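You operate a simulated robot arm through the tools that you are given. There is no shell and no other tool. Be economical: measure what you need, move in short steps, check, and stop when the job is done.

You run a simulated two-armed robot. Do the job below in one go: nothing can be reset, and whatever is moved stays where it is left.

JOB
Pick up the black-footed threaded bar with one hand, pass it to the other hand and put it on the top shelf of the service rack. Set down upright: black-footed threaded bar.

It is judged by the outcome, as a careful person would: the job done as asked, and still so three seconds after it is handed in. It fails if anything else is knocked over, pushed out of place, dropped, spilled or broken.

ROBOT AND FRAMES
Two 7-joint arms with two-finger parallel grippers on one trunk, on a base that drives. Base frame: it is fixed to the floor where the robot stands at the start and does not move with it; the origin is under the middle of the robot, x ahead of it, y to its left, z up. Units: cm, degrees, N and s.
The left shoulder is at the start at [5, 16.5, 113], the right one opposite. With the tool pointing down near the work surface each hand reaches from about 22 to 70 cm from the robot's upright axis, wherever it stands, measured 20 degrees to its own side. Places, roughly: top shelf of the service rack [-250, 100, 60]. Payload 3.91 kg a hand.
Tool frame (each hand has its own): the origin (TCP) lies between the finger pads and is the grasp point; the fingertips stand 3 cm ahead of it; z points along the fingers, y is the line along which they close. The gripper opens to 11 cm. The fingers are 2 cm wide and 1 cm thick; the gripper's body (4.8 by 11.2 cm) begins 5.5 cm behind the TCP.
Orientation is told as [roll, pitch, yaw] about the base's x, y, z axes, in that order, counted from this pose: with the fingers straight down and closing along the base's y, the tool's x points along the base's -x, its y along +y and its z along -z.

CONTROLS
- The arms move only by the tool nudge_tool. It takes "left_targets", "right_targets" or both (then of equal length, played together; a hand with none holds still); each is a list of rows, each a list of 6 numbers: the shift along the base's x, y, z in cm, then the turn, a rotation vector about the base's x, y, z in degrees. In form: [[dx, dy, dz, rx, ry, rz], ...]. A call has 1 to 8 rows; each row shifts and turns the commanded pose from where the row before left it. "left_grip" and "right_grip" are, for a hand that has rows, the closure in counts, from 0 (fully open) to 255 (shut), set as the call begins (left out, the last holds). Each row takes 0.2 s and may step no farther than 5 cm and 8.6 degrees from the row before; otherwise, or with a gripper value out of range, the whole call is refused. Where a pose cannot be reached the arm comes as near as it can. A force on the tool above 40 N (or 10 N above the force at the start of the call, whichever is more), or a blocked arm, ends the call early, and 0.2 s more pass. Each finger travels about 4.5 cm/s and halts on what it meets, pressing with about 40 N; the grip force reading is that of the motor and also rises with nothing between the fingers. The clock runs only during rows and for 0.2 s after the last one: add rows that do not move to give the fingers time. It gives the time, the measured TCP pose, the force on the tool (base axes), the opening and the grip force at its end, in the units of the frame above (readings bear some noise), with the torque about the TCP (base axes, N m) and any sound that the robot's microphone picked up, and new pictures: "show" is both (left out), scene, wrist or none (wrist: the cameras of the hands that moved).
- Cameras (640 x 400 px; columns grow to the right, rows downward): "scene" is now at [11.81, -0.06, 130.41]; the picture's right is [-0.01, -1.00, 0.00], its down [-0.54, 0.01, -0.84] and it looks along [0.84, -0.01, -0.54] (base axes); focal length 289 px, centre (320, 200). "left" rides on the left gripper at [7.2, -1.7, -10.3] in its tool frame; the picture's right is [0.23, 0.97, 0.00], its down [-0.76, 0.18, -0.62] and it looks along [-0.61, 0.14, 0.78] (tool axes); focal length 222 px, centre (320, 200). "right" rides on the right gripper at [7.2, 1.7, -10.3] in its tool frame; the picture's right is [-0.23, 0.97, 0.00], its down [-0.76, -0.18, -0.62] and it looks along [-0.61, -0.14, 0.78] (tool axes); focal length 222 px, centre (320, 200). There is no depth. A picture from a camera that has moved, and an enlarged one, comes with that camera's place and axes in the base frame and with its lens.
- move_column(by): slides the trunk up (or, below 0, down) by that many cm; the arms and the scene camera ride with it, the base frame stays. It gives what a move gives, with no picture.
- drive_base(legs): drives the robot by 1 to 6 legs, each [ahead, left, turn to the left] in cm, cm and degrees, along the robot's own axes; the way and the turn of a leg run together, so that a leg with both is an arc; at most 150 cm and 180 degrees a leg. The arms and the cameras ride along, it lands a little off, and it stops where it bumps. It gives what a move gives, and a new picture of the scene camera.
- head_to(pan, tilt): turns the head with the scene camera to pan (to the left, within 80 degrees either way) and tilt (down, from -29 to 69), counted from straight ahead of the robot. It gives what a move gives, and a new picture of the scene camera.
- enlarge(camera, box): a new picture of the part [left, top, right, bottom] of that camera's present view, enlarged. It takes no simulated time.
- finish_job(): hands the job in; it is judged then, once.

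Go step by step. Nothing tells you exact positions but the pictures and the camera data: compare them with the known pose of the tool, close in by small moves and look again before you grip or let go. The budget is 120 turns and 260 pictures, counting those below and the enlarged ones. Unless the task says otherwise, let go and move clear before handing in, and close with one line.

The tools are called after ">>>" by a JSON object that holds its "fn" and its "kwargs". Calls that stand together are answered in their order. nudge_tool: Moves the arms, as the interface text tells. Its arguments: {"type":"object","properties":{"left_targets":{"type":"array","items":{"type":"array","items":{"type":"number"}}},"left_grip":{"type":"number"},"right_targets":{"type":"array","items":{"type":"array","items":{"type":"number"}}},"right_grip":{"type":"number"},"show":{"type":"string","enum":["both","scene","wrist","none"]}},"required":[]} The other tools are called the same way: move_column (by) slides the trunk up or down; drive_base (legs) drives the base; head_to (pan, tilt) turns the head that bears the scene camera; enlarge (camera, box) takes an enlarged picture of a part of a camera's view; finish_job () hands the job in.

At the start:

```text
clock: 0.0
left_eef_pos: [31.32, 16.02, 109.41]
left_ee_rot: [-0.2, 0.0, 0.2]
left_force: [0.1, -0.2, -0.7]
left_ft_torque: [0.01, -0.03, 0.01]
left_gripper_width: 11.02
left_gripper_force: 0.2
right_eef_pos: [38.99, -14.38, 104.45]
right_ee_rot: [0.0, 0.1, 0.0]
right_force: [-0.6, 0.6, -0.2]
right_ft_torque: [0.0, 0.0, -0.02]
right_gripper_width: 11.01
right_gripper_force: 0.1
trunk travel left (down, up): [-35.0, 15.3]
robot x, y, heading: [0.33, 0.01, -0.1]
head pan, tilt: [-0.6, 32.8]
```

scene: 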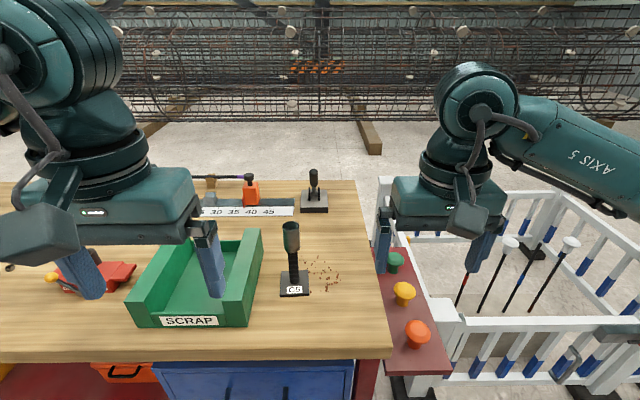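
right: 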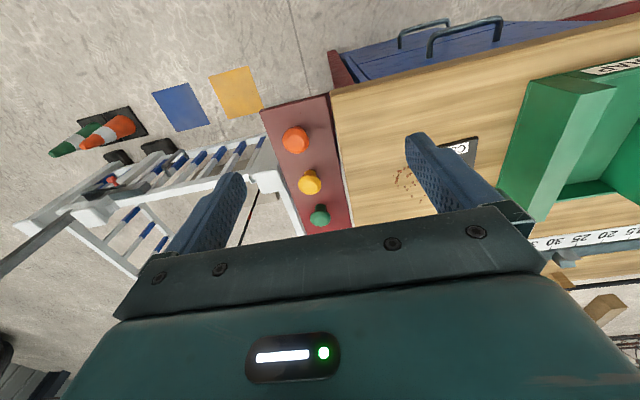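
left: 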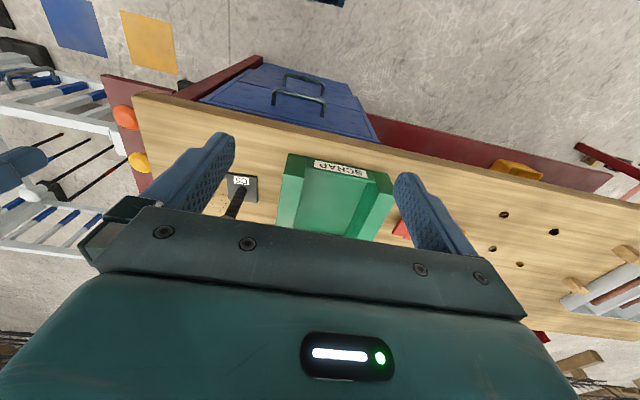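

I see a bench with a scrap tray, small stands, and poles in a white rack to the right. I need to find the black-footed threaded bar, so I'll enlarge the likely places.

>>> {"fn": "enlarge", "kwargs": {"camera": "scene", "box": [440, 200, 640, 325]}}

>>> {"fn": "enlarge", "kwargs": {"camera": "scene", "box": [180, 150, 400, 310]}}

>>> {"fn": "head_to", "kwargs": {"pan": 50, "tilt": 35}}

```text
3.20 times, centred on (540, 262) of scene
camera zoom: at [11.81, -0.06, 130.41], right [-0.01, -1.0, 0.0], down [-0.54, 0.01, -0.84], along [0.84, -0.01, -0.54], focal length 926 px, centre (-384, 0)
```

zoom: 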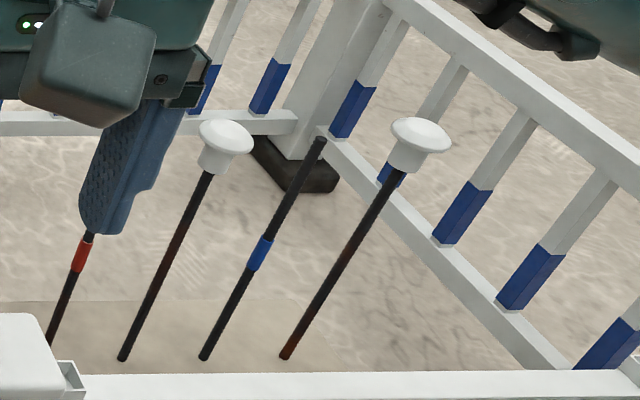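

```text
2.50 times, centred on (290, 230) of scene
camera zoom: at [11.81, -0.06, 130.41], right [-0.01, -1.0, 0.0], down [-0.54, 0.01, -0.84], along [0.84, -0.01, -0.54], focal length 724 px, centre (395, 125)
```

zoom: 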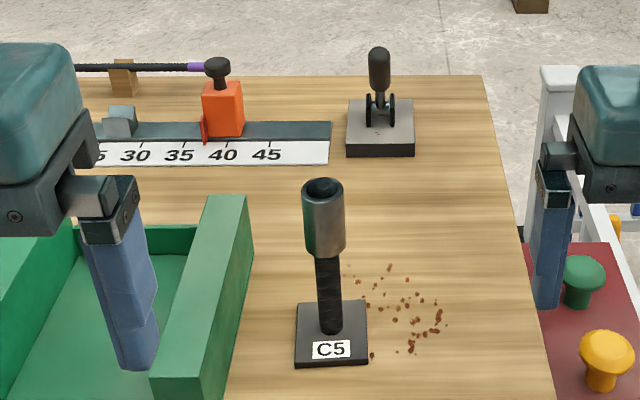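

```text
clock: 1.2
left_eef_pos: [31.44, 15.94, 109.43]
left_ee_rot: [-0.1, 0.1, 0.2]
left_force: [-0.5, 0.1, 0.1]
left_ft_torque: [-0.03, 0.02, -0.01]
left_gripper_width: 11.03
left_gripper_force: 0.1
right_eef_pos: [39.11, -14.39, 104.49]
right_ee_rot: [0.0, 0.0, 0.1]
right_force: [0.3, 0.0, 0.7]
right_ft_torque: [-0.02, 0.02, -0.03]
right_gripper_width: 11.0
right_gripper_force: 0.0
trunk travel left (down, up): [-35.0, 15.3]
robot x, y, heading: [-0.35, 0.09, -0.1]
head pan, tilt: [50.0, 35.0]
camera scene: at [8.56, 6.78, 130.08], right [0.77, -0.64, 0.0], down [-0.37, -0.44, -0.82], along [0.53, 0.63, -0.57], focal length 289 px, centre (320, 200)
```

scene: 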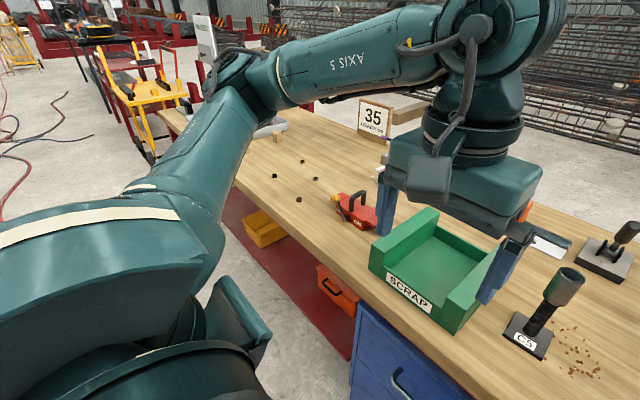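

The upright bar with a black foot plate labelled C5 and a steel coupler on top looks like the target, with its foot near [54, 5, 82]. I'll look closer and straight down to check the distances around it.

>>> {"fn": "enlarge", "kwargs": {"camera": "scene", "box": [360, 200, 640, 375]}}

>>> {"fn": "head_to", "kwargs": {"pan": 0, "tilt": 50}}

>>> {"fn": "enlarge", "kwargs": {"camera": "right", "box": [380, 50, 640, 212]}}

```text
2.29 times, centred on (500, 288) of scene
camera zoom: at [8.56, 6.78, 130.08], right [0.77, -0.64, 0.0], down [-0.37, -0.44, -0.82], along [0.53, 0.63, -0.57], focal length 662 px, centre (-91, 0)
```

zoom: 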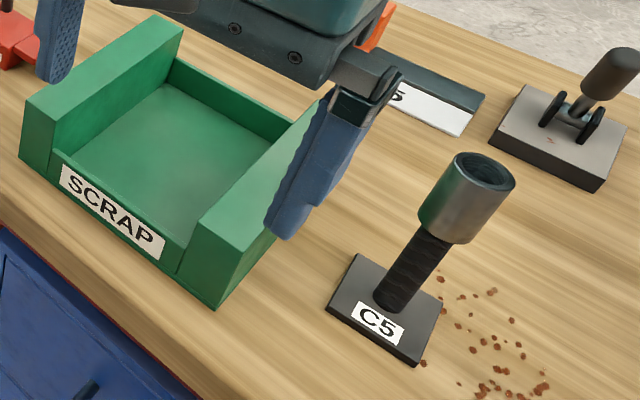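

```text
clock: 2.4
left_eef_pos: [31.44, 15.98, 109.53]
left_ee_rot: [-0.1, -0.1, 0.1]
left_force: [0.0, -0.8, -0.8]
left_ft_torque: [0.01, 0.0, 0.0]
left_gripper_width: 10.99
left_gripper_force: 0.1
right_eef_pos: [39.18, -14.36, 104.5]
right_ee_rot: [0.0, -0.1, -0.1]
right_force: [0.2, -1.1, -0.9]
right_ft_torque: [0.0, -0.01, -0.01]
right_gripper_width: 10.98
right_gripper_force: 0.0
trunk travel left (down, up): [-35.0, 15.3]
robot x, y, heading: [0.07, 0.26, 0.5]
head pan, tilt: [0.0, 50.0]
camera scene: at [10.59, 0.05, 127.9], right [0.0, -1.0, 0.0], down [-0.77, 0.0, -0.64], along [0.64, 0.0, -0.77], focal length 289 px, centre (320, 200)
```

scene: 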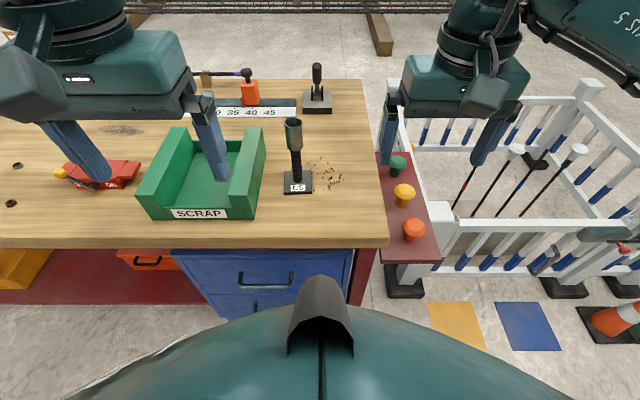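

```text
2.46 times, centred on (510, 131) of right
camera zoom: at [31.83, -12.63, 114.87], right [0.23, 0.97, 0.0], down [0.76, -0.18, 0.62], along [0.61, -0.14, -0.78], focal length 547 px, centre (-148, 370)
```

zoom: 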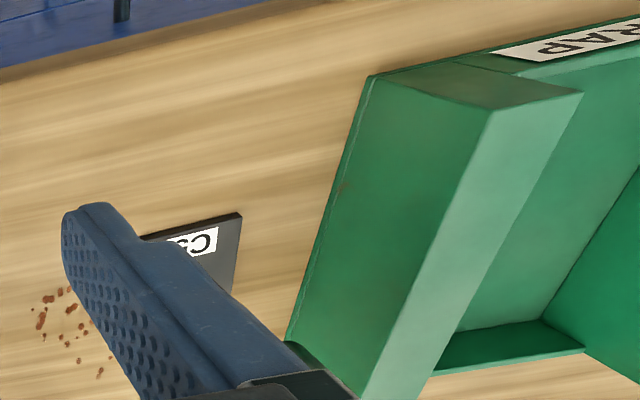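

The target's foot is at about [54, 5.1, 82], its bare thread is at z≈83–90.5, and the coupler runs up to about 97. I'll bring the right hand in tilted 55° from vertical and pointing ahead-left to take the bare thread. The left hand moves aside.

>>> {"fn": "nudge_tool", "kwargs": {"right_targets": [[1.5, 4.9, 0, 0, 0, 8.33], [1.5, 4.9, 0, 0, 0, 8.33], [1.4, 4.9, 0, 0, 0, 8.34], [0, 0, -1, 3.32, -7.12, 0], [0, 0, -1, 3.32, -7.12, 0], [0, 0, -1, 3.32, -7.12, 0], [0, 0, -1, 3.32, -7.12, 0], [0, 0, -1, 3.32, -7.12, 0]], "left_targets": [[0, 4, 0, 0, 0, 0], [0, 4, 0, 0, 0, 0], [0, 4, 0, 0, 0, 0], [0, 0, 0, 0, 0, 0], [0, 0, 0, 0, 0, 0], [0, 0, 0, 0, 0, 0], [0, 0, 0, 0, 0, 0], [0, 0, 0, 0, 0, 0]], "right_grip": 70, "show": "none"}}

>>> {"fn": "nudge_tool", "kwargs": {"right_targets": [[0, 0, -1, 3.32, -7.12, 0], [0, 0, -1, 3.32, -7.12, 0], [0, 0, 0, 0, 0, 0]]}}

```text
refused: row 1 steps farther than a row can; nothing moved
```

```text
clock: 3.2
left_eef_pos: [31.45, 15.94, 109.53]
left_ee_rot: [-0.1, -0.1, 0.3]
left_force: [0.0, -0.8, -0.3]
left_ft_torque: [-0.01, -0.01, 0.01]
left_gripper_width: 10.99
left_gripper_force: 0.1
right_eef_pos: [39.07, -14.33, 102.51]
right_ee_rot: [6.8, -14.2, -0.8]
right_force: [-0.3, -0.6, 1.1]
right_ft_torque: [-0.03, 0.01, 0.0]
right_gripper_width: 11.01
right_gripper_force: 0.0
trunk travel left (down, up): [-35.0, 15.3]
robot x, y, heading: [0.14, -0.13, 0.0]
head pan, tilt: [0.0, 50.0]
camera scene: at [10.6, 0.05, 127.9], right [0.0, -1.0, 0.0], down [-0.77, 0.0, -0.64], along [0.64, 0.0, -0.77], focal length 289 px, centre (320, 200)
camera right: at [29.42, -13.68, 110.91], right [0.21, 0.96, 0.17], down [0.59, -0.26, 0.77], along [0.78, -0.06, -0.62], focal length 222 px, centre (320, 200)
```

scene: 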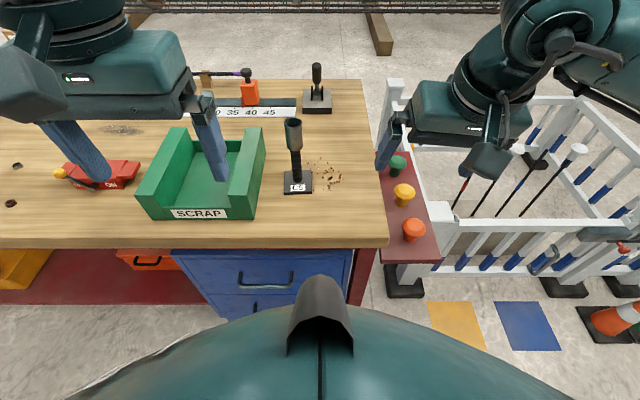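
right: 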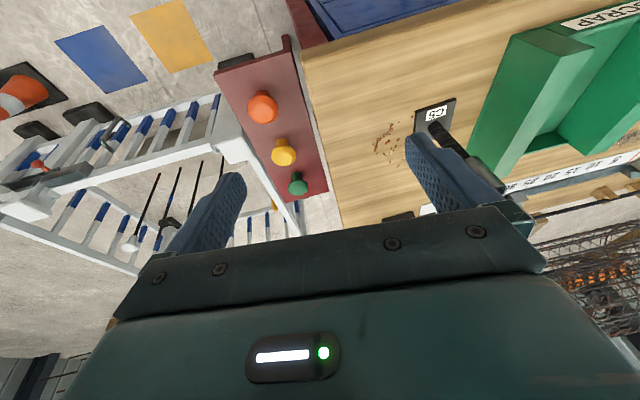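

The first call was refused because its steps were too long, and only two tilt rows were played. I'll finish the same orientation with corrected turns.

>>> {"fn": "nudge_tool", "kwargs": {"right_targets": [[0.6, 2.8, 0, -2.05, -0.95, 8.02], [0.6, 2.8, 0, -2.05, -0.95, 8.02], [0.6, 2.8, 0, -2.05, -0.95, 8.02], [0.6, 2, -1.6, 3.32, -7.12, 0], [0.6, 2, -1.6, 3.32, -7.12, 0], [0.6, 2, -1.6, 3.32, -7.12, 0], [0.5, 0.2, -1.6, 3.32, -7.12, 0], [0.4, 0, -1.6, 3.32, -7.12, 0]], "left_targets": [[0, 4, 0, 0, 0, 0], [0, 4, 0, 0, 0, 0], [0, 4, 0, 0, 0, 0], [0, 0, 0, 0, 0, 0], [0, 0, 0, 0, 0, 0], [0, 0, 0, 0, 0, 0], [0, 0, 0, 0, 0, 0], [0, 0, 0, 0, 0, 0]], "right_grip": 70}}

```text
clock: 5.0
left_eef_pos: [31.61, 27.91, 109.6]
left_ee_rot: [-0.2, 0.1, 0.1]
left_force: [-0.6, -0.1, -0.2]
left_ft_torque: [0.02, -0.02, 0.02]
left_gripper_width: 11.0
left_gripper_force: 0.1
right_eef_pos: [43.5, 0.13, 94.45]
right_ee_rot: [0.2, -55.1, 25.0]
right_force: [0.1, 0.4, -0.1]
right_ft_torque: [0.0, -0.03, 0.05]
right_gripper_width: 8.0
right_gripper_force: 0.0
trunk travel left (down, up): [-35.0, 15.3]
robot x, y, heading: [0.11, 0.2, -0.2]
head pan, tilt: [0.0, 50.0]
camera scene: at [10.59, 0.03, 127.91], right [0.0, -1.0, 0.0], down [-0.77, 0.0, -0.64], along [0.64, 0.0, -0.77], focal length 289 px, centre (320, 200)
camera right: at [31.36, -3.74, 94.53], right [-0.29, 0.94, 0.19], down [0.01, -0.19, 0.98], along [0.96, 0.29, 0.05], focal length 222 px, centre (320, 200)
camera left: at [24.3, 26.18, 119.97], right [-0.23, 0.97, 0.0], down [0.76, 0.18, 0.62], along [0.61, 0.14, -0.78], focal length 222 px, centre (320, 200)
```

scene: 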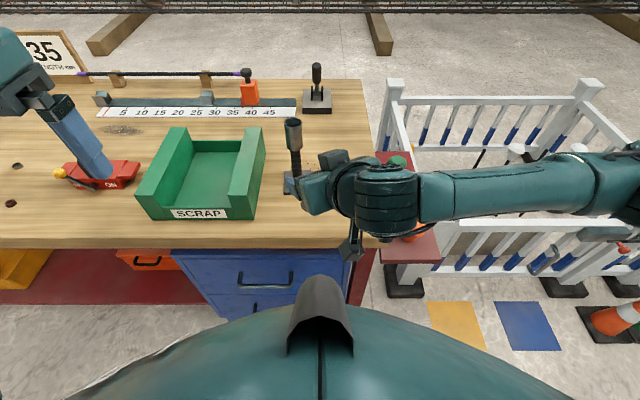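
right: 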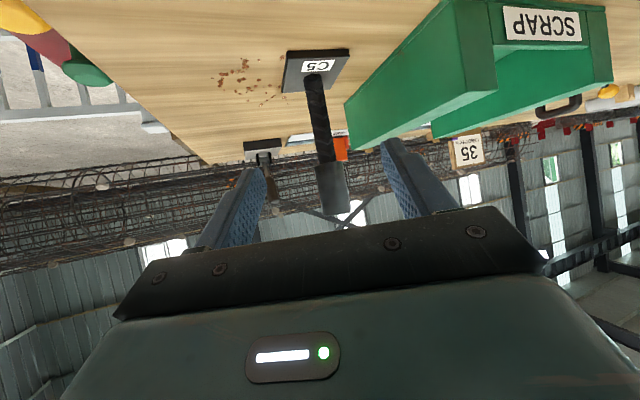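
left: 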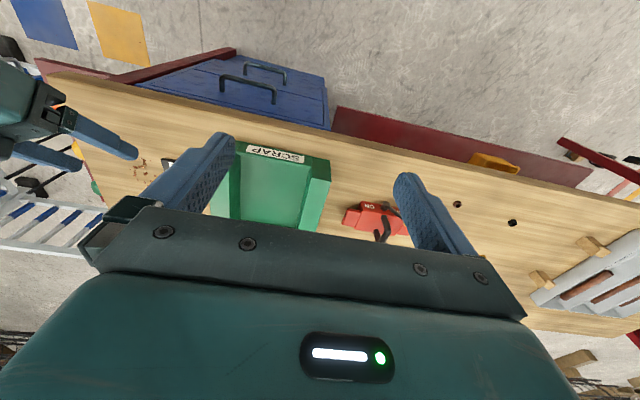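

The bar stands at about [54, 5.0] and the hand is lined up with it along the approach axis. I'll move in most of the way and check.

>>> {"fn": "nudge_tool", "kwargs": {"right_targets": [[2.62, 1.22, -2.04, 0, 0, 0], [2.62, 1.22, -2.04, 0, 0, 0], [2.62, 1.22, -2.04, 0, 0, 0]]}}

```text
clock: 5.8
left_eef_pos: [31.57, 28.02, 109.79]
left_ee_rot: [-0.1, 0.0, 0.1]
left_force: [0.2, 0.3, 0.7]
left_ft_torque: [-0.01, 0.02, -0.01]
left_gripper_width: 11.0
left_gripper_force: 0.1
right_eef_pos: [51.4, 3.99, 88.34]
right_ee_rot: [0.0, -55.1, 25.0]
right_force: [0.5, -0.7, 0.1]
right_ft_torque: [-0.01, 0.02, 0.0]
right_gripper_width: 7.98
right_gripper_force: 0.1
trunk travel left (down, up): [-35.0, 15.3]
robot x, y, heading: [0.11, -0.32, 0.2]
head pan, tilt: [0.0, 50.0]
camera scene: at [10.61, 0.06, 127.9], right [0.0, -1.0, 0.0], down [-0.77, 0.0, -0.64], along [0.64, 0.0, -0.77], focal length 289 px, centre (320, 200)
camera right: at [39.28, 0.23, 88.3], right [-0.29, 0.94, 0.19], down [0.01, -0.19, 0.98], along [0.96, 0.29, 0.05], focal length 222 px, centre (320, 200)
```

scene: 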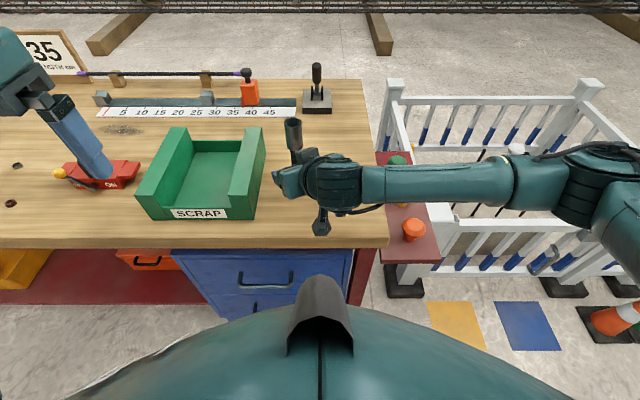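
right: 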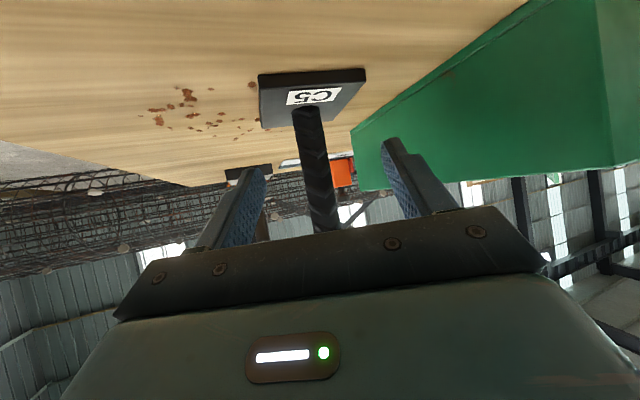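

Bar base reads about [54.5, 5.0] and sits between the fingers. I'll make the last step and close.

>>> {"fn": "nudge_tool", "kwargs": {"right_targets": [[1.5, 0.6, -1.1, 0, 0, 0], [1.3, 0.5, -0.9, 0, 0, 0], [0, 0, 0, 0, 0, 0]]}}

```text
clock: 6.6
left_eef_pos: [31.69, 28.01, 109.61]
left_ee_rot: [-0.1, 0.0, 0.2]
left_force: [0.3, -0.6, 0.0]
left_ft_torque: [0.0, -0.02, -0.02]
left_gripper_width: 11.01
left_gripper_force: 0.2
right_eef_pos: [54.21, 5.12, 86.49]
right_ee_rot: [0.1, -54.9, 25.0]
right_force: [0.6, -0.2, 0.2]
right_ft_torque: [0.02, 0.02, 0.0]
right_gripper_width: 7.98
right_gripper_force: 0.0
trunk travel left (down, up): [-35.0, 15.3]
robot x, y, heading: [0.0, -0.0, 0.3]
head pan, tilt: [0.0, 50.0]
camera scene: at [10.59, 0.04, 127.9], right [0.0, -1.0, 0.0], down [-0.77, 0.0, -0.64], along [0.64, 0.0, -0.77], focal length 289 px, centre (320, 200)
camera right: at [42.07, 1.31, 86.47], right [-0.29, 0.94, 0.19], down [0.01, -0.19, 0.98], along [0.96, 0.29, 0.05], focal length 222 px, centre (320, 200)
```

scene: 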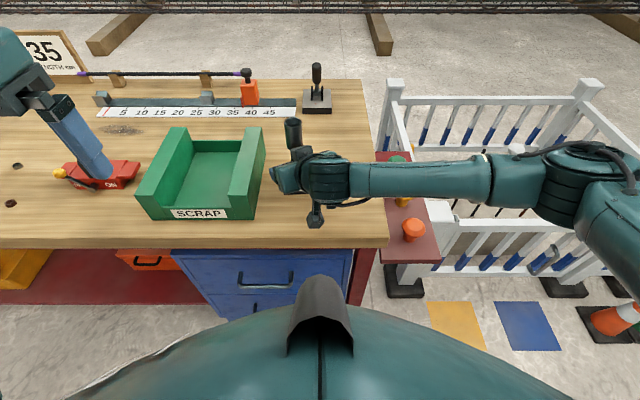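
right: 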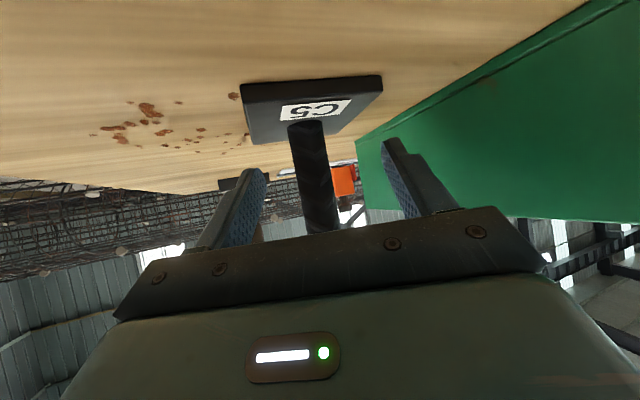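

The bar is centred on the grasp point, so I'll close the right hand.

>>> {"fn": "nudge_tool", "kwargs": {"right_targets": [[0, 0, 0, 0, 0, 0], [0, 0, 0, 0, 0, 0], [0, 0, 0, 0, 0, 0], [0, 0, 0, 0, 0, 0], [0, 0, 0, 0, 0, 0]], "right_grip": 255}}

```text
clock: 7.8
left_eef_pos: [31.66, 27.89, 109.62]
left_ee_rot: [-0.1, 0.0, 0.2]
left_force: [-0.2, -0.1, 0.0]
left_ft_torque: [0.02, 0.01, 0.01]
left_gripper_width: 11.0
left_gripper_force: 0.0
right_eef_pos: [54.22, 4.89, 86.46]
right_ee_rot: [0.1, -55.0, 24.8]
right_force: [1.5, -2.9, 0.3]
right_ft_torque: [0.1, -0.03, 0.0]
right_gripper_width: 1.9
right_gripper_force: 40.0
trunk travel left (down, up): [-35.0, 15.3]
robot x, y, heading: [-0.28, -0.22, -0.2]
head pan, tilt: [0.0, 50.0]
camera scene: at [10.61, 0.01, 127.9], right [0.0, -1.0, 0.0], down [-0.77, 0.0, -0.64], along [0.64, 0.0, -0.77], focal length 289 px, centre (320, 200)
camera right: at [42.1, 1.26, 86.49], right [-0.29, 0.94, 0.19], down [0.01, -0.19, 0.98], along [0.96, 0.29, 0.05], focal length 222 px, centre (320, 200)
```

scene: 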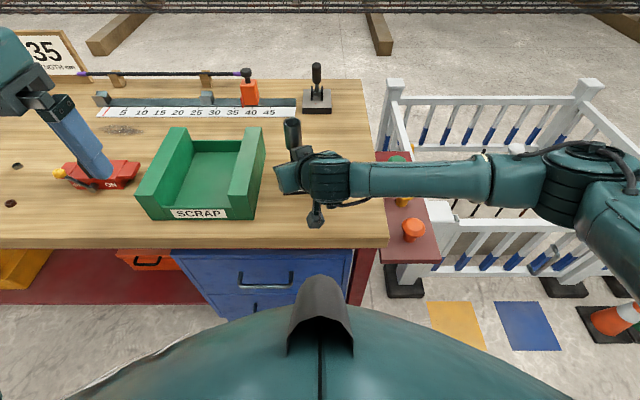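
right: 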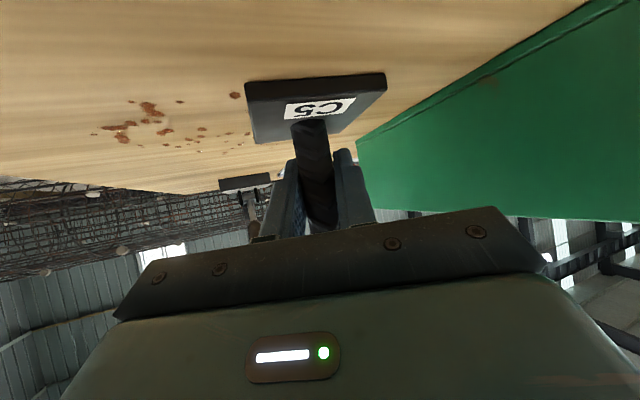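

Gripped at a width of 1.9 cm. I'll lift straight up.

>>> {"fn": "nudge_tool", "kwargs": {"right_targets": [[0, 0, 0.5, 0, 0, 0], [0, 0, 1.5, 0, 0, 0], [0, 0, 3, 0, 0, 0], [0, 0, 4, 0, 0, 0], [0, 0, 4, 0, 0, 0], [-1, 0, 4, 0, 0, 0], [-1, 0, 3, 0, 0, 0], [0, 0, 0, 0, 0, 0]]}}

```text
clock: 9.6
left_eef_pos: [31.7, 27.94, 109.69]
left_ee_rot: [0.0, 0.1, 0.1]
left_force: [0.7, -0.2, -0.3]
left_ft_torque: [0.01, -0.01, 0.0]
left_gripper_width: 11.02
left_gripper_force: 0.1
right_eef_pos: [51.99, 4.93, 106.6]
right_ee_rot: [0.0, -54.9, 25.0]
right_force: [-0.3, -0.3, -6.9]
right_ft_torque: [0.01, 0.0, 0.02]
right_gripper_width: 1.95
right_gripper_force: 39.8
trunk travel left (down, up): [-35.0, 15.3]
robot x, y, heading: [0.08, 0.42, -0.0]
head pan, tilt: [0.0, 50.0]
camera scene: at [10.66, 0.04, 127.89], right [0.0, -1.0, 0.0], down [-0.77, 0.0, -0.64], along [0.64, 0.0, -0.77], focal length 289 px, centre (320, 200)
camera right: at [39.92, 1.23, 106.64], right [-0.29, 0.94, 0.19], down [0.01, -0.19, 0.98], along [0.96, 0.29, 0.05], focal length 222 px, centre (320, 200)
```

scene: 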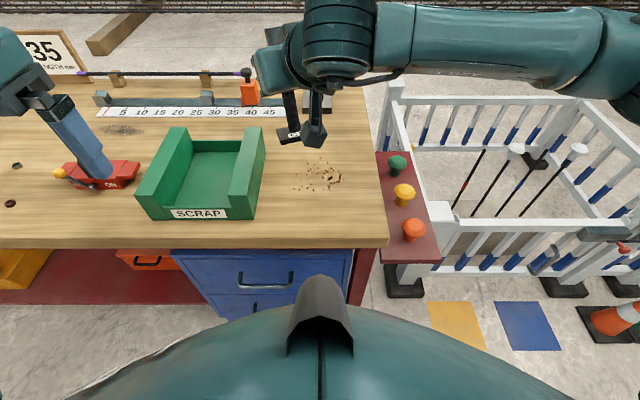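
right: 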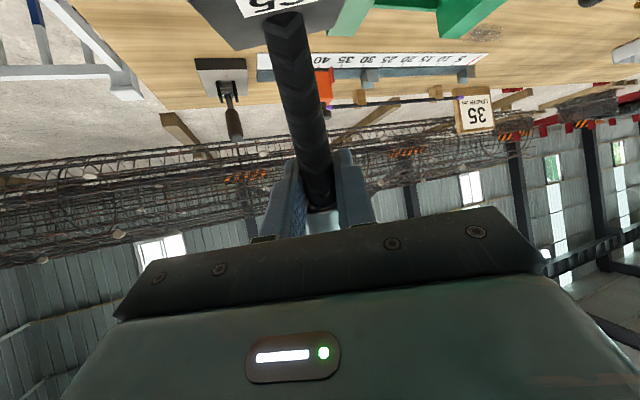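

The bar slid down through the fingers, and the coupler may now rest on them. I'll look closer.

>>> {"fn": "enlarge", "kwargs": {"camera": "scene", "box": [220, 40, 400, 160]}}

>>> {"fn": "enlarge", "kwargs": {"camera": "left", "box": [0, 40, 240, 200]}}

>>> {"fn": "head_to", "kwargs": {"pan": 0, "tilt": 33}}

```text
3.33 times, centred on (310, 100) of scene
camera zoom: at [10.66, 0.04, 127.89], right [0.0, -1.0, 0.0], down [-0.77, 0.0, -0.64], along [0.64, 0.0, -0.77], focal length 965 px, centre (353, 533)
```

zoom: 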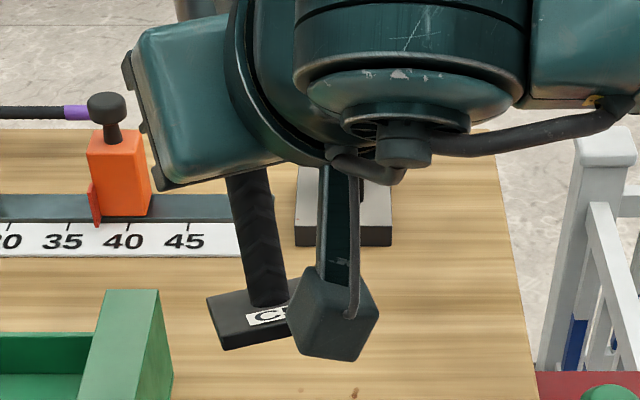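

```text
2.50 times, centred on (120, 120) of left
camera zoom: at [24.36, 26.19, 119.94], right [-0.23, 0.97, 0.0], down [0.76, 0.18, 0.62], along [0.61, 0.14, -0.78], focal length 555 px, centre (820, 400)
```

zoom: 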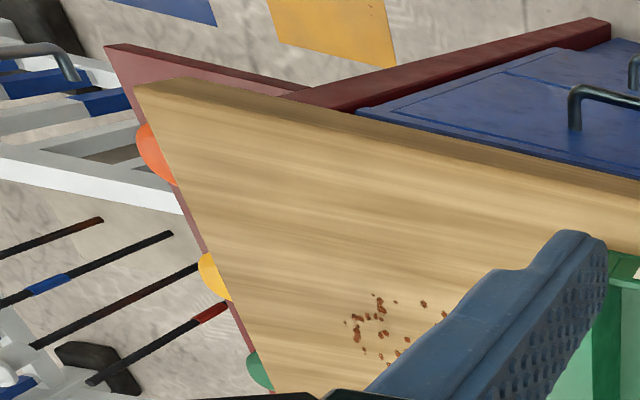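

```text
clock: 10.4
left_eef_pos: [31.7, 27.92, 109.77]
left_ee_rot: [-0.1, 0.0, 0.3]
left_force: [0.9, 0.0, 0.6]
left_ft_torque: [0.01, -0.01, 0.01]
left_gripper_width: 10.99
left_gripper_force: 0.0
right_eef_pos: [52.09, 4.95, 106.58]
right_ee_rot: [0.1, -54.9, 25.1]
right_force: [-0.2, -0.3, -6.5]
right_ft_torque: [0.02, -0.02, 0.02]
right_gripper_width: 1.95
right_gripper_force: 40.1
trunk travel left (down, up): [-35.0, 15.3]
robot x, y, heading: [0.24, 0.14, -0.2]
head pan, tilt: [0.0, 33.0]
camera scene: at [11.86, 0.05, 130.37], right [0.0, -1.0, 0.0], down [-0.55, 0.0, -0.84], along [0.84, 0.0, -0.55], focal length 289 px, centre (320, 200)
```

scene: 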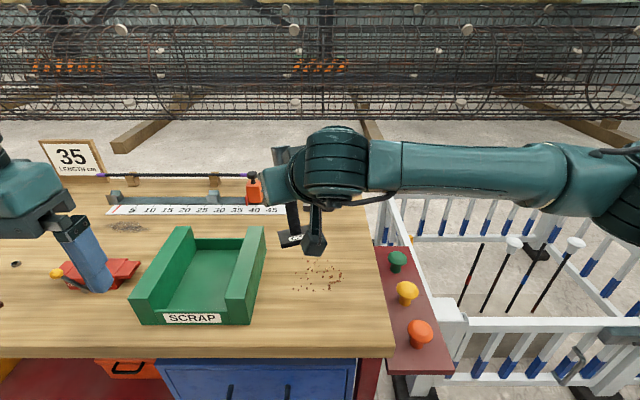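

The foot now hangs about 10.5 cm below the right grasp point, and the coupler rests on the right fingers, which is stable. The left hand will take the bare thread below the right fingers. I'll turn the right hand to point more to the left and bring it in slowly, while the left hand turns to point right and tilts.

>>> {"fn": "nudge_tool", "kwargs": {"right_targets": [[-0.8, 0, 0.2, 0, 0, 5], [-0.8, 0, 0.2, 0, 0, 5], [-0.8, 0, 0.2, 0, 0, 5], [-0.8, 0, 0.2, 0, 0, 5], [-0.8, 0, 0.2, 0, 0, 5], [-0.8, 0, 0.2, 0, 0, 5], [-0.8, 0, 0.2, 0, 0, 5], [-0.4, 0, 0, 0, 0, 0]], "left_targets": [[0, 0, 0, 0, 0, -7.5], [0, 0, 0, 0, 0, -7.5], [0, 0, 0, 0, 0, -7.5], [0, 0, 0, 0, 0, -7.5], [0, 0, 0, 0, 0, -7.5], [0, 0, 0, 0, 0, -7.5], [0, 0, 0, 0, 0, -7.5], [0, 0, 0, 0, 0, -7.5]], "left_grip": 80, "show": "scene"}}

```text
clock: 12.2
left_eef_pos: [30.98, 26.6, 109.45]
left_ee_rot: [0.1, 0.0, -59.8]
left_force: [-0.2, 0.3, -0.3]
left_ft_torque: [-0.01, 0.02, -0.01]
left_gripper_width: 7.53
left_gripper_force: 0.0
left hand out of reach, approached as far as the arm can: row 8
right_eef_pos: [46.18, 5.02, 107.84]
right_ee_rot: [0.2, -55.0, 60.0]
right_force: [0.2, 0.3, -6.7]
right_ft_torque: [0.06, -0.01, -0.03]
right_gripper_width: 1.94
right_gripper_force: 40.1
trunk travel left (down, up): [-35.0, 15.3]
robot x, y, heading: [-0.15, -0.31, 0.1]
head pan, tilt: [0.0, 33.0]
camera scene: at [11.86, -0.01, 130.38], right [0.0, -1.0, 0.0], down [-0.55, 0.0, -0.84], along [0.84, 0.0, -0.55], focal length 289 px, centre (320, 200)
```

scene: 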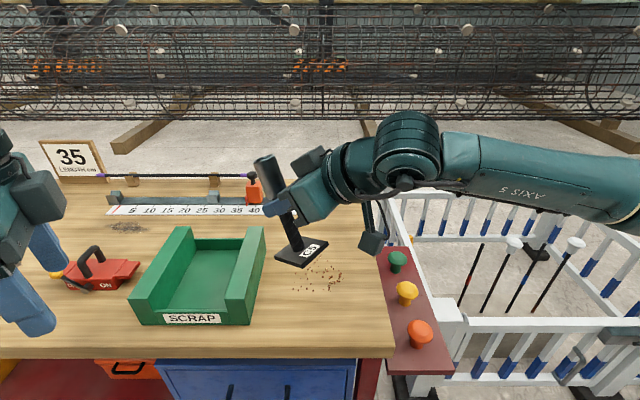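

The bar leans about 20° because the coupler seats on the sloped fingers. I'll tilt the right hand 20° more to bring the bar upright, and tilt the left hand to its pre-grasp pose.

>>> {"fn": "nudge_tool", "kwargs": {"right_targets": [[0, 0, 0, 4.33, -2.5, 0], [0, 0, 0, 4.33, -2.5, 0], [0, 0, 0, 4.33, -2.5, 0], [0, 0, 0, 4.33, -2.5, 0], [0, 0, 0, 0, 0, 0], [0, 0, 0, 0, 0, 0], [0, 0, 0, 0, 0, 0], [0, 0, 0, 0, 0, 0]], "left_targets": [[1.1, -1.3, 0, -7.0, -4.06, 0], [1.1, -1.3, 0, -7.0, -4.06, 0], [1.1, -1.3, 0, -7.0, -4.06, 0], [1.1, -1.3, 0, -7.0, -4.06, 0], [1.1, -1.3, 0, -7.0, -4.06, 0], [1.1, -1.3, 0, -7.0, -4.06, 0], [1.1, -1.3, 0, -7.0, -4.06, 0], [1.1, -1.3, 0, -7.0, -4.06, 0]]}}

```text
clock: 14.0
left_eef_pos: [30.94, 19.87, 112.72]
left_ee_rot: [-0.7, -61.9, -59.5]
left_force: [0.0, 0.2, -0.5]
left_ft_torque: [0.06, 0.0, 0.01]
left_gripper_width: 7.54
left_gripper_force: 0.1
left hand out of reach, approached as far as the arm can: row 4, 5, 6, 7, 8
right_eef_pos: [46.21, 5.04, 107.65]
right_ee_rot: [0.2, -75.0, 59.8]
right_force: [-1.0, 0.0, -6.6]
right_ft_torque: [-0.05, 0.0, -0.01]
right_gripper_width: 1.92
right_gripper_force: 40.3
trunk travel left (down, up): [-35.0, 15.3]
robot x, y, heading: [0.38, -0.12, 0.1]
head pan, tilt: [0.0, 33.0]
camera scene: at [11.86, 0.05, 130.38], right [0.0, -1.0, 0.0], down [-0.55, 0.0, -0.84], along [0.84, 0.0, -0.55], focal length 289 px, centre (320, 200)
camera right: at [38.82, -4.36, 103.52], right [-0.81, 0.54, 0.22], down [-0.05, -0.44, 0.9], along [0.58, 0.72, 0.38], focal length 222 px, centre (320, 200)
camera left: at [23.15, 29.87, 111.14], right [0.79, 0.58, -0.21], down [0.06, 0.26, 0.96], along [0.61, -0.77, 0.17], focal length 222 px, centre (320, 200)
```

scene: 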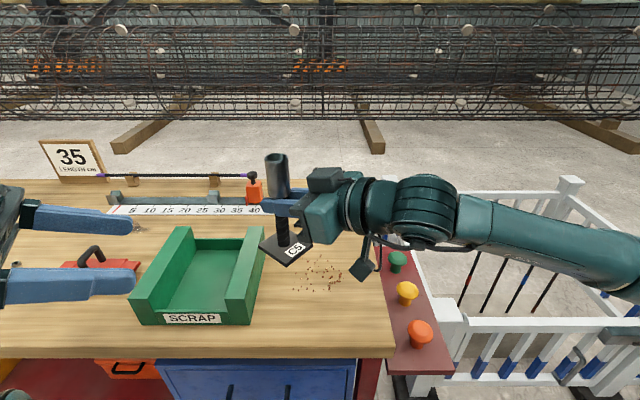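
right: 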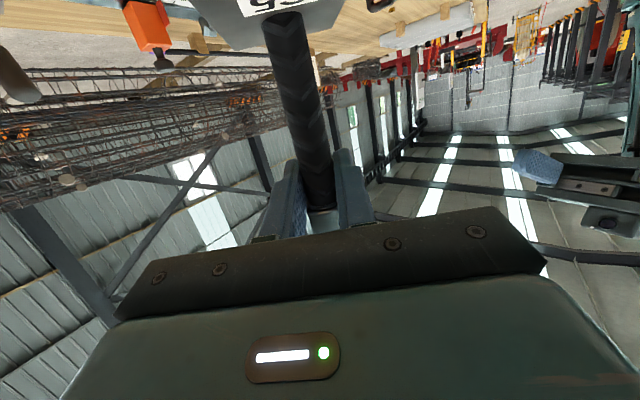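
left: 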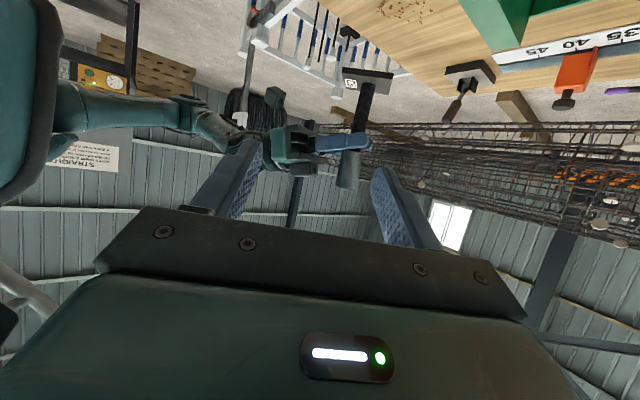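

The bar is nearly upright now. The left hand fell short of its pose, so I'll ease its yaw to -45° and move it further ahead.

>>> {"fn": "nudge_tool", "kwargs": {"left_targets": [[1, 0, 0, 0, 0, 7.5], [1, 0, 0, 0, 0, 7.5], [0, 0, 0, 0, 0, 0], [0, 0, 0, 0, 0, 0]], "show": "scene"}}

```text
clock: 15.0
left_eef_pos: [35.12, 21.26, 114.13]
left_ee_rot: [-0.3, -64.8, -44.7]
left_force: [-0.2, -0.1, 0.4]
left_ft_torque: [-0.02, -0.02, 0.01]
left_gripper_width: 7.59
left_gripper_force: 0.0
left hand out of reach, approached as far as the arm can: row 1, 2
right_eef_pos: [46.29, 4.95, 107.77]
right_ee_rot: [0.0, -74.9, 59.9]
right_force: [0.0, 0.6, -7.0]
right_ft_torque: [0.0, 0.02, 0.01]
right_gripper_width: 1.93
right_gripper_force: 40.0
trunk travel left (down, up): [-35.0, 15.3]
robot x, y, heading: [-0.07, -0.09, -0.3]
head pan, tilt: [0.0, 33.0]
camera scene: at [11.86, 0.04, 130.38], right [0.0, -1.0, 0.0], down [-0.55, 0.0, -0.84], along [0.84, 0.0, -0.55], focal length 289 px, centre (320, 200)
```

scene: 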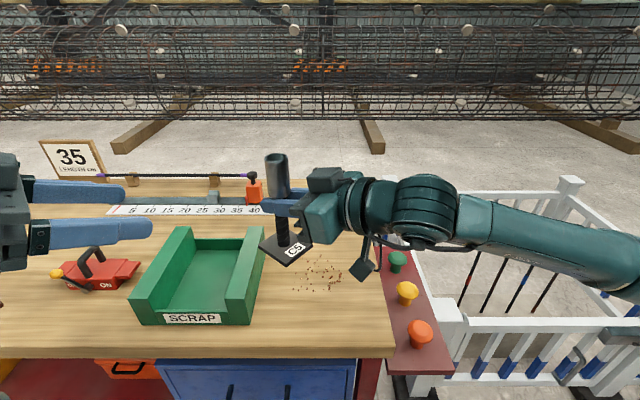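

The bar is upright at about [46.5, 5.5], with its foot top at z≈99.3. I'll move the left hand to a point 12 cm back along its approach.

>>> {"fn": "nudge_tool", "kwargs": {"left_targets": [[0.9, -2.0, -1.6, 0, 0, 0], [0.9, -2.0, -1.6, 0, 0, 0], [0.9, -2.0, -1.6, 0, 0, 0], [0.9, -2.1, -1.6, 0, 0, 0], [0, 0, 0, 0, 0, 0]]}}

```text
clock: 16.2
left_eef_pos: [39.74, 13.73, 107.94]
left_ee_rot: [-0.3, -64.8, -44.6]
left_force: [-0.5, 0.1, -0.8]
left_ft_torque: [0.0, -0.01, 0.03]
left_gripper_width: 7.54
left_gripper_force: 0.1
left hand out of reach, approached as far as the arm can: row 1, 2
right_eef_pos: [46.09, 4.9, 107.79]
right_ee_rot: [0.1, -75.0, 59.9]
right_force: [-0.1, -0.8, -7.3]
right_ft_torque: [-0.1, 0.02, 0.08]
right_gripper_width: 1.93
right_gripper_force: 40.2
trunk travel left (down, up): [-35.0, 15.3]
robot x, y, heading: [-0.04, 0.38, -0.1]
head pan, tilt: [0.0, 33.0]
camera scene: at [11.84, 0.05, 130.38], right [0.0, -1.0, 0.0], down [-0.54, 0.0, -0.84], along [0.84, 0.0, -0.54], focal length 289 px, centre (320, 200)
camera left: at [29.66, 21.2, 105.78], right [0.62, 0.76, -0.21], down [-0.04, 0.3, 0.95], along [0.78, -0.58, 0.22], focal length 222 px, centre (320, 200)
```

scene: 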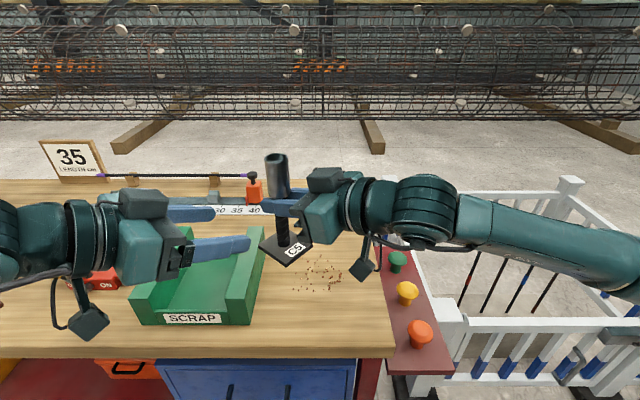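
left: 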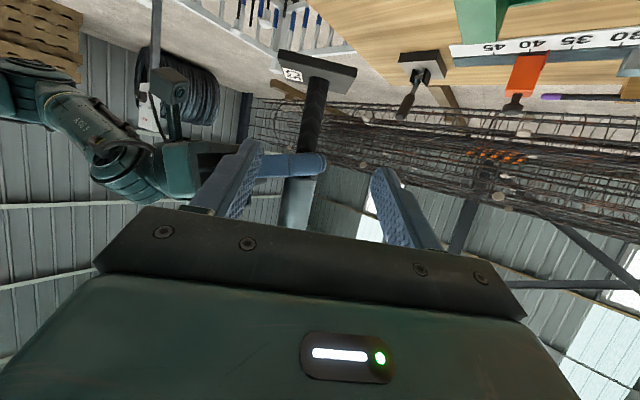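

The left hand needs a small sideways correction, then moves in along its axis under the right fingers. I'll stop about 4 cm short and check.

>>> {"fn": "nudge_tool", "kwargs": {"left_targets": [[-0.67, -0.67, -0.7, 0, 0, 0], [1.5, -1.5, -1.0, 0, 0, 0], [1.5, -1.5, -0.9, 0, 0, 0], [1.5, -1.5, -0.8, 0, 0, 0], [0, 0, 0, 0, 0, 0]]}}

```text
clock: 17.4
left_eef_pos: [44.3, 8.73, 104.59]
left_ee_rot: [-0.2, -64.9, -44.7]
left_force: [-0.2, 0.5, 0.3]
left_ft_torque: [0.01, 0.0, -0.03]
left_gripper_width: 7.53
left_gripper_force: 0.0
left hand out of reach, approached as far as the arm can: row 1
right_eef_pos: [46.23, 5.14, 107.8]
right_ee_rot: [0.0, -75.0, 59.9]
right_force: [-0.5, 0.4, -6.6]
right_ft_torque: [-0.05, 0.04, 0.0]
right_gripper_width: 1.93
right_gripper_force: 39.9
trunk travel left (down, up): [-35.0, 15.3]
robot x, y, heading: [-0.29, -0.2, 0.3]
head pan, tilt: [0.0, 33.0]
camera scene: at [11.85, 0.05, 130.38], right [0.0, -1.0, 0.0], down [-0.55, 0.0, -0.84], along [0.84, 0.0, -0.55], focal length 289 px, centre (320, 200)
camera left: at [34.18, 16.29, 102.46], right [0.62, 0.76, -0.21], down [-0.04, 0.3, 0.95], along [0.78, -0.58, 0.22], focal length 222 px, centre (320, 200)
```

scene: 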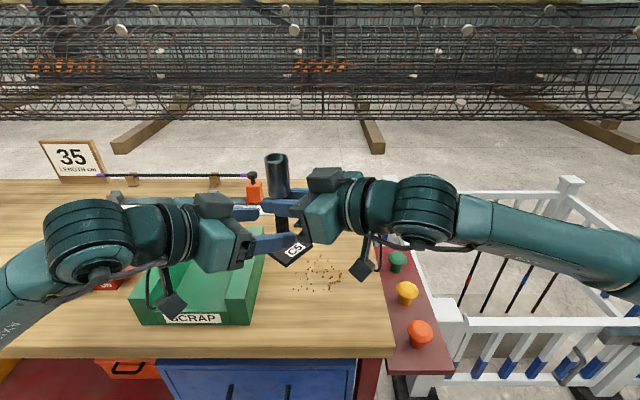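
left: 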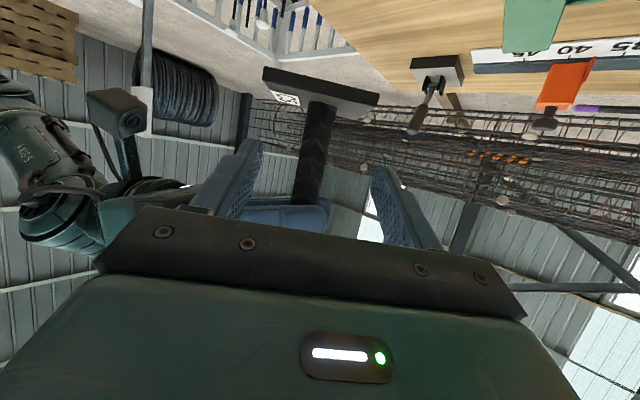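

Base reads about [46.5, 5.5] again, so I'll make the final move in with a small sideways fix.

>>> {"fn": "nudge_tool", "kwargs": {"left_targets": [[0.4, -1.4, -0.8, 0, 0, 0], [1.0, -0.9, -0.6, 0, 0, 0], [0.9, -0.8, -0.5, 0, 0, 0], [0, 0, 0, 0, 0, 0]]}}

```text
clock: 18.4
left_eef_pos: [46.63, 5.46, 102.79]
left_ee_rot: [-0.3, -64.8, -44.7]
left_force: [0.8, 0.2, 0.2]
left_ft_torque: [0.0, 0.02, 0.0]
left_gripper_width: 7.55
left_gripper_force: 0.0
right_eef_pos: [46.17, 5.04, 107.7]
right_ee_rot: [0.1, -74.9, 59.9]
right_force: [0.6, 0.3, -6.3]
right_ft_torque: [-0.04, 0.06, 0.0]
right_gripper_width: 1.91
right_gripper_force: 39.8
trunk travel left (down, up): [-35.0, 15.3]
robot x, y, heading: [-0.25, -0.08, -0.1]
head pan, tilt: [0.0, 33.0]
camera scene: at [11.85, 0.05, 130.38], right [0.0, -1.0, 0.0], down [-0.55, 0.0, -0.84], along [0.84, 0.0, -0.55], focal length 289 px, centre (320, 200)
camera left: at [36.59, 13.07, 100.64], right [0.62, 0.76, -0.21], down [-0.04, 0.3, 0.95], along [0.78, -0.58, 0.22], focal length 222 px, centre (320, 200)
```

scene: 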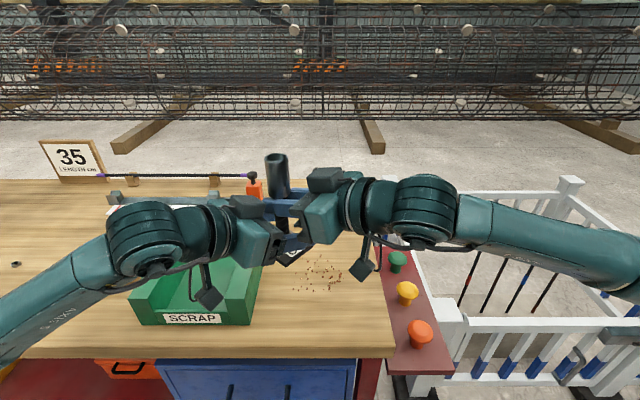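
left: 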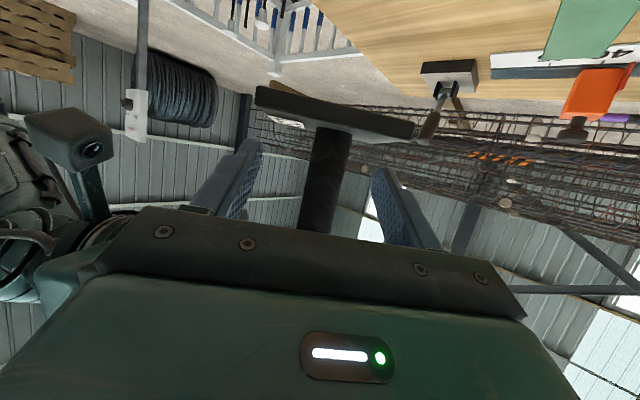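

The bar is centred between the left fingers and clear of the foot, so I'll close the left hand.

>>> {"fn": "nudge_tool", "kwargs": {"left_targets": [[0, 0, 0, 0, 0, 0], [0, 0, 0, 0, 0, 0], [0, 0, 0, 0, 0, 0], [0, 0, 0, 0, 0, 0], [0, 0, 0, 0, 0, 0]], "left_grip": 255}}

```text
clock: 19.6
left_eef_pos: [46.63, 5.55, 102.8]
left_ee_rot: [0.0, -64.7, -44.9]
left_force: [3.2, 2.9, 0.3]
left_ft_torque: [0.48, -0.27, -0.05]
left_gripper_width: 1.89
left_gripper_force: 40.3
right_eef_pos: [46.18, 4.99, 107.8]
right_ee_rot: [0.2, -74.9, 59.8]
right_force: [-3.9, -3.4, -6.8]
right_ft_torque: [-0.7, 0.41, 0.0]
right_gripper_width: 1.93
right_gripper_force: 40.2
trunk travel left (down, up): [-35.0, 15.3]
robot x, y, heading: [0.04, 0.23, 0.1]
head pan, tilt: [0.0, 33.0]
camera scene: at [11.86, 0.05, 130.38], right [0.0, -1.0, 0.0], down [-0.55, 0.0, -0.84], along [0.84, 0.0, -0.55], focal length 289 px, centre (320, 200)
camera left: at [36.62, 13.12, 100.64], right [0.62, 0.76, -0.21], down [-0.04, 0.29, 0.95], along [0.79, -0.58, 0.21], focal length 222 px, centre (320, 200)
```

scene: 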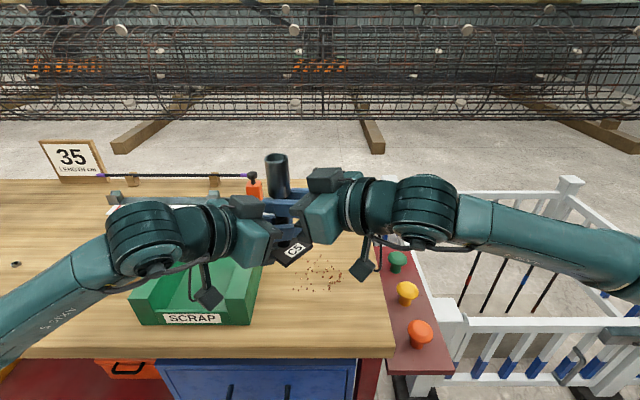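
left: 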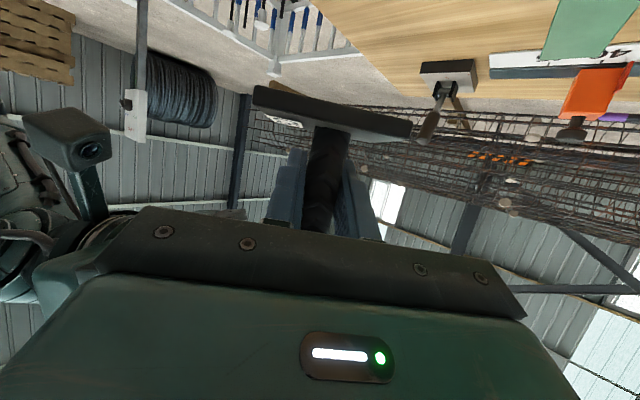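

Both hands hold the bar. I'll open the right hand, then back it out along its axis.

>>> {"fn": "nudge_tool", "kwargs": {"right_targets": [[0, 0, 0, 0, 0, 0], [0, 0, 0, 0, 0, 0], [0, 0, 0, 0, 0, 0], [0, 0, 0, 0, 0, 0]], "right_grip": 100, "show": "scene"}}

```text
clock: 20.6
left_eef_pos: [46.54, 5.51, 102.92]
left_ee_rot: [-0.3, -64.7, -44.9]
left_force: [-20.3, 15.4, -4.7]
left_ft_torque: [-0.9, -1.32, -0.15]
left_gripper_width: 1.9
left_gripper_force: 40.3
right_eef_pos: [46.51, 4.85, 107.86]
right_ee_rot: [-0.2, -74.8, 59.7]
right_force: [18.9, -15.5, 3.1]
right_ft_torque: [0.26, 0.17, 0.01]
right_gripper_width: 5.46
right_gripper_force: 0.0
trunk travel left (down, up): [-35.0, 15.3]
robot x, y, heading: [0.06, 0.25, 0.2]
head pan, tilt: [0.0, 33.0]
camera scene: at [11.85, 0.05, 130.38], right [0.0, -1.0, 0.0], down [-0.55, 0.0, -0.84], along [0.84, 0.0, -0.55], focal length 289 px, centre (320, 200)
```

scene: 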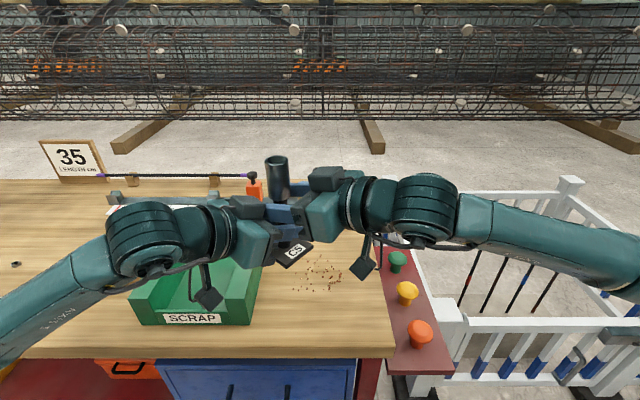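

The right finger opened into the left palm, with about 25 N between them. I'll narrow the right opening slightly and back it out along its axis.

>>> {"fn": "nudge_tool", "kwargs": {"right_targets": [[0, 0, 0, 0, 0, 0], [0, 0, 0, 0, 0, 0], [0, 0, 0, 0, 0, 0]], "right_grip": 152, "show": "wrist"}}

```text
clock: 21.4
left_eef_pos: [46.73, 5.64, 102.73]
left_ee_rot: [-0.2, -64.6, -44.6]
left_force: [-0.7, 1.8, -2.2]
left_ft_torque: [-0.01, -0.16, -0.02]
left_gripper_width: 1.88
left_gripper_force: 39.9
right_eef_pos: [46.22, 5.04, 107.81]
right_ee_rot: [0.3, -74.9, 59.9]
right_force: [0.1, -1.1, 0.5]
right_ft_torque: [0.04, -0.03, 0.0]
right_gripper_width: 4.35
right_gripper_force: 0.1
trunk travel left (down, up): [-35.0, 15.3]
robot x, y, heading: [0.22, -0.24, -0.0]
head pan, tilt: [0.0, 33.0]
camera right: at [38.73, -4.31, 103.52], right [-0.82, 0.54, 0.22], down [-0.05, -0.44, 0.9], along [0.58, 0.72, 0.38], focal length 222 px, centre (320, 200)
```

right: 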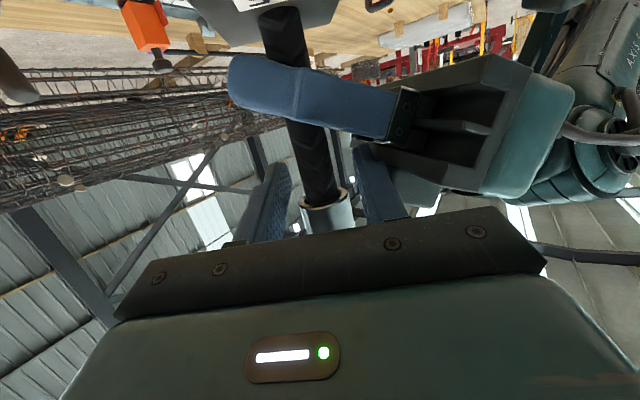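

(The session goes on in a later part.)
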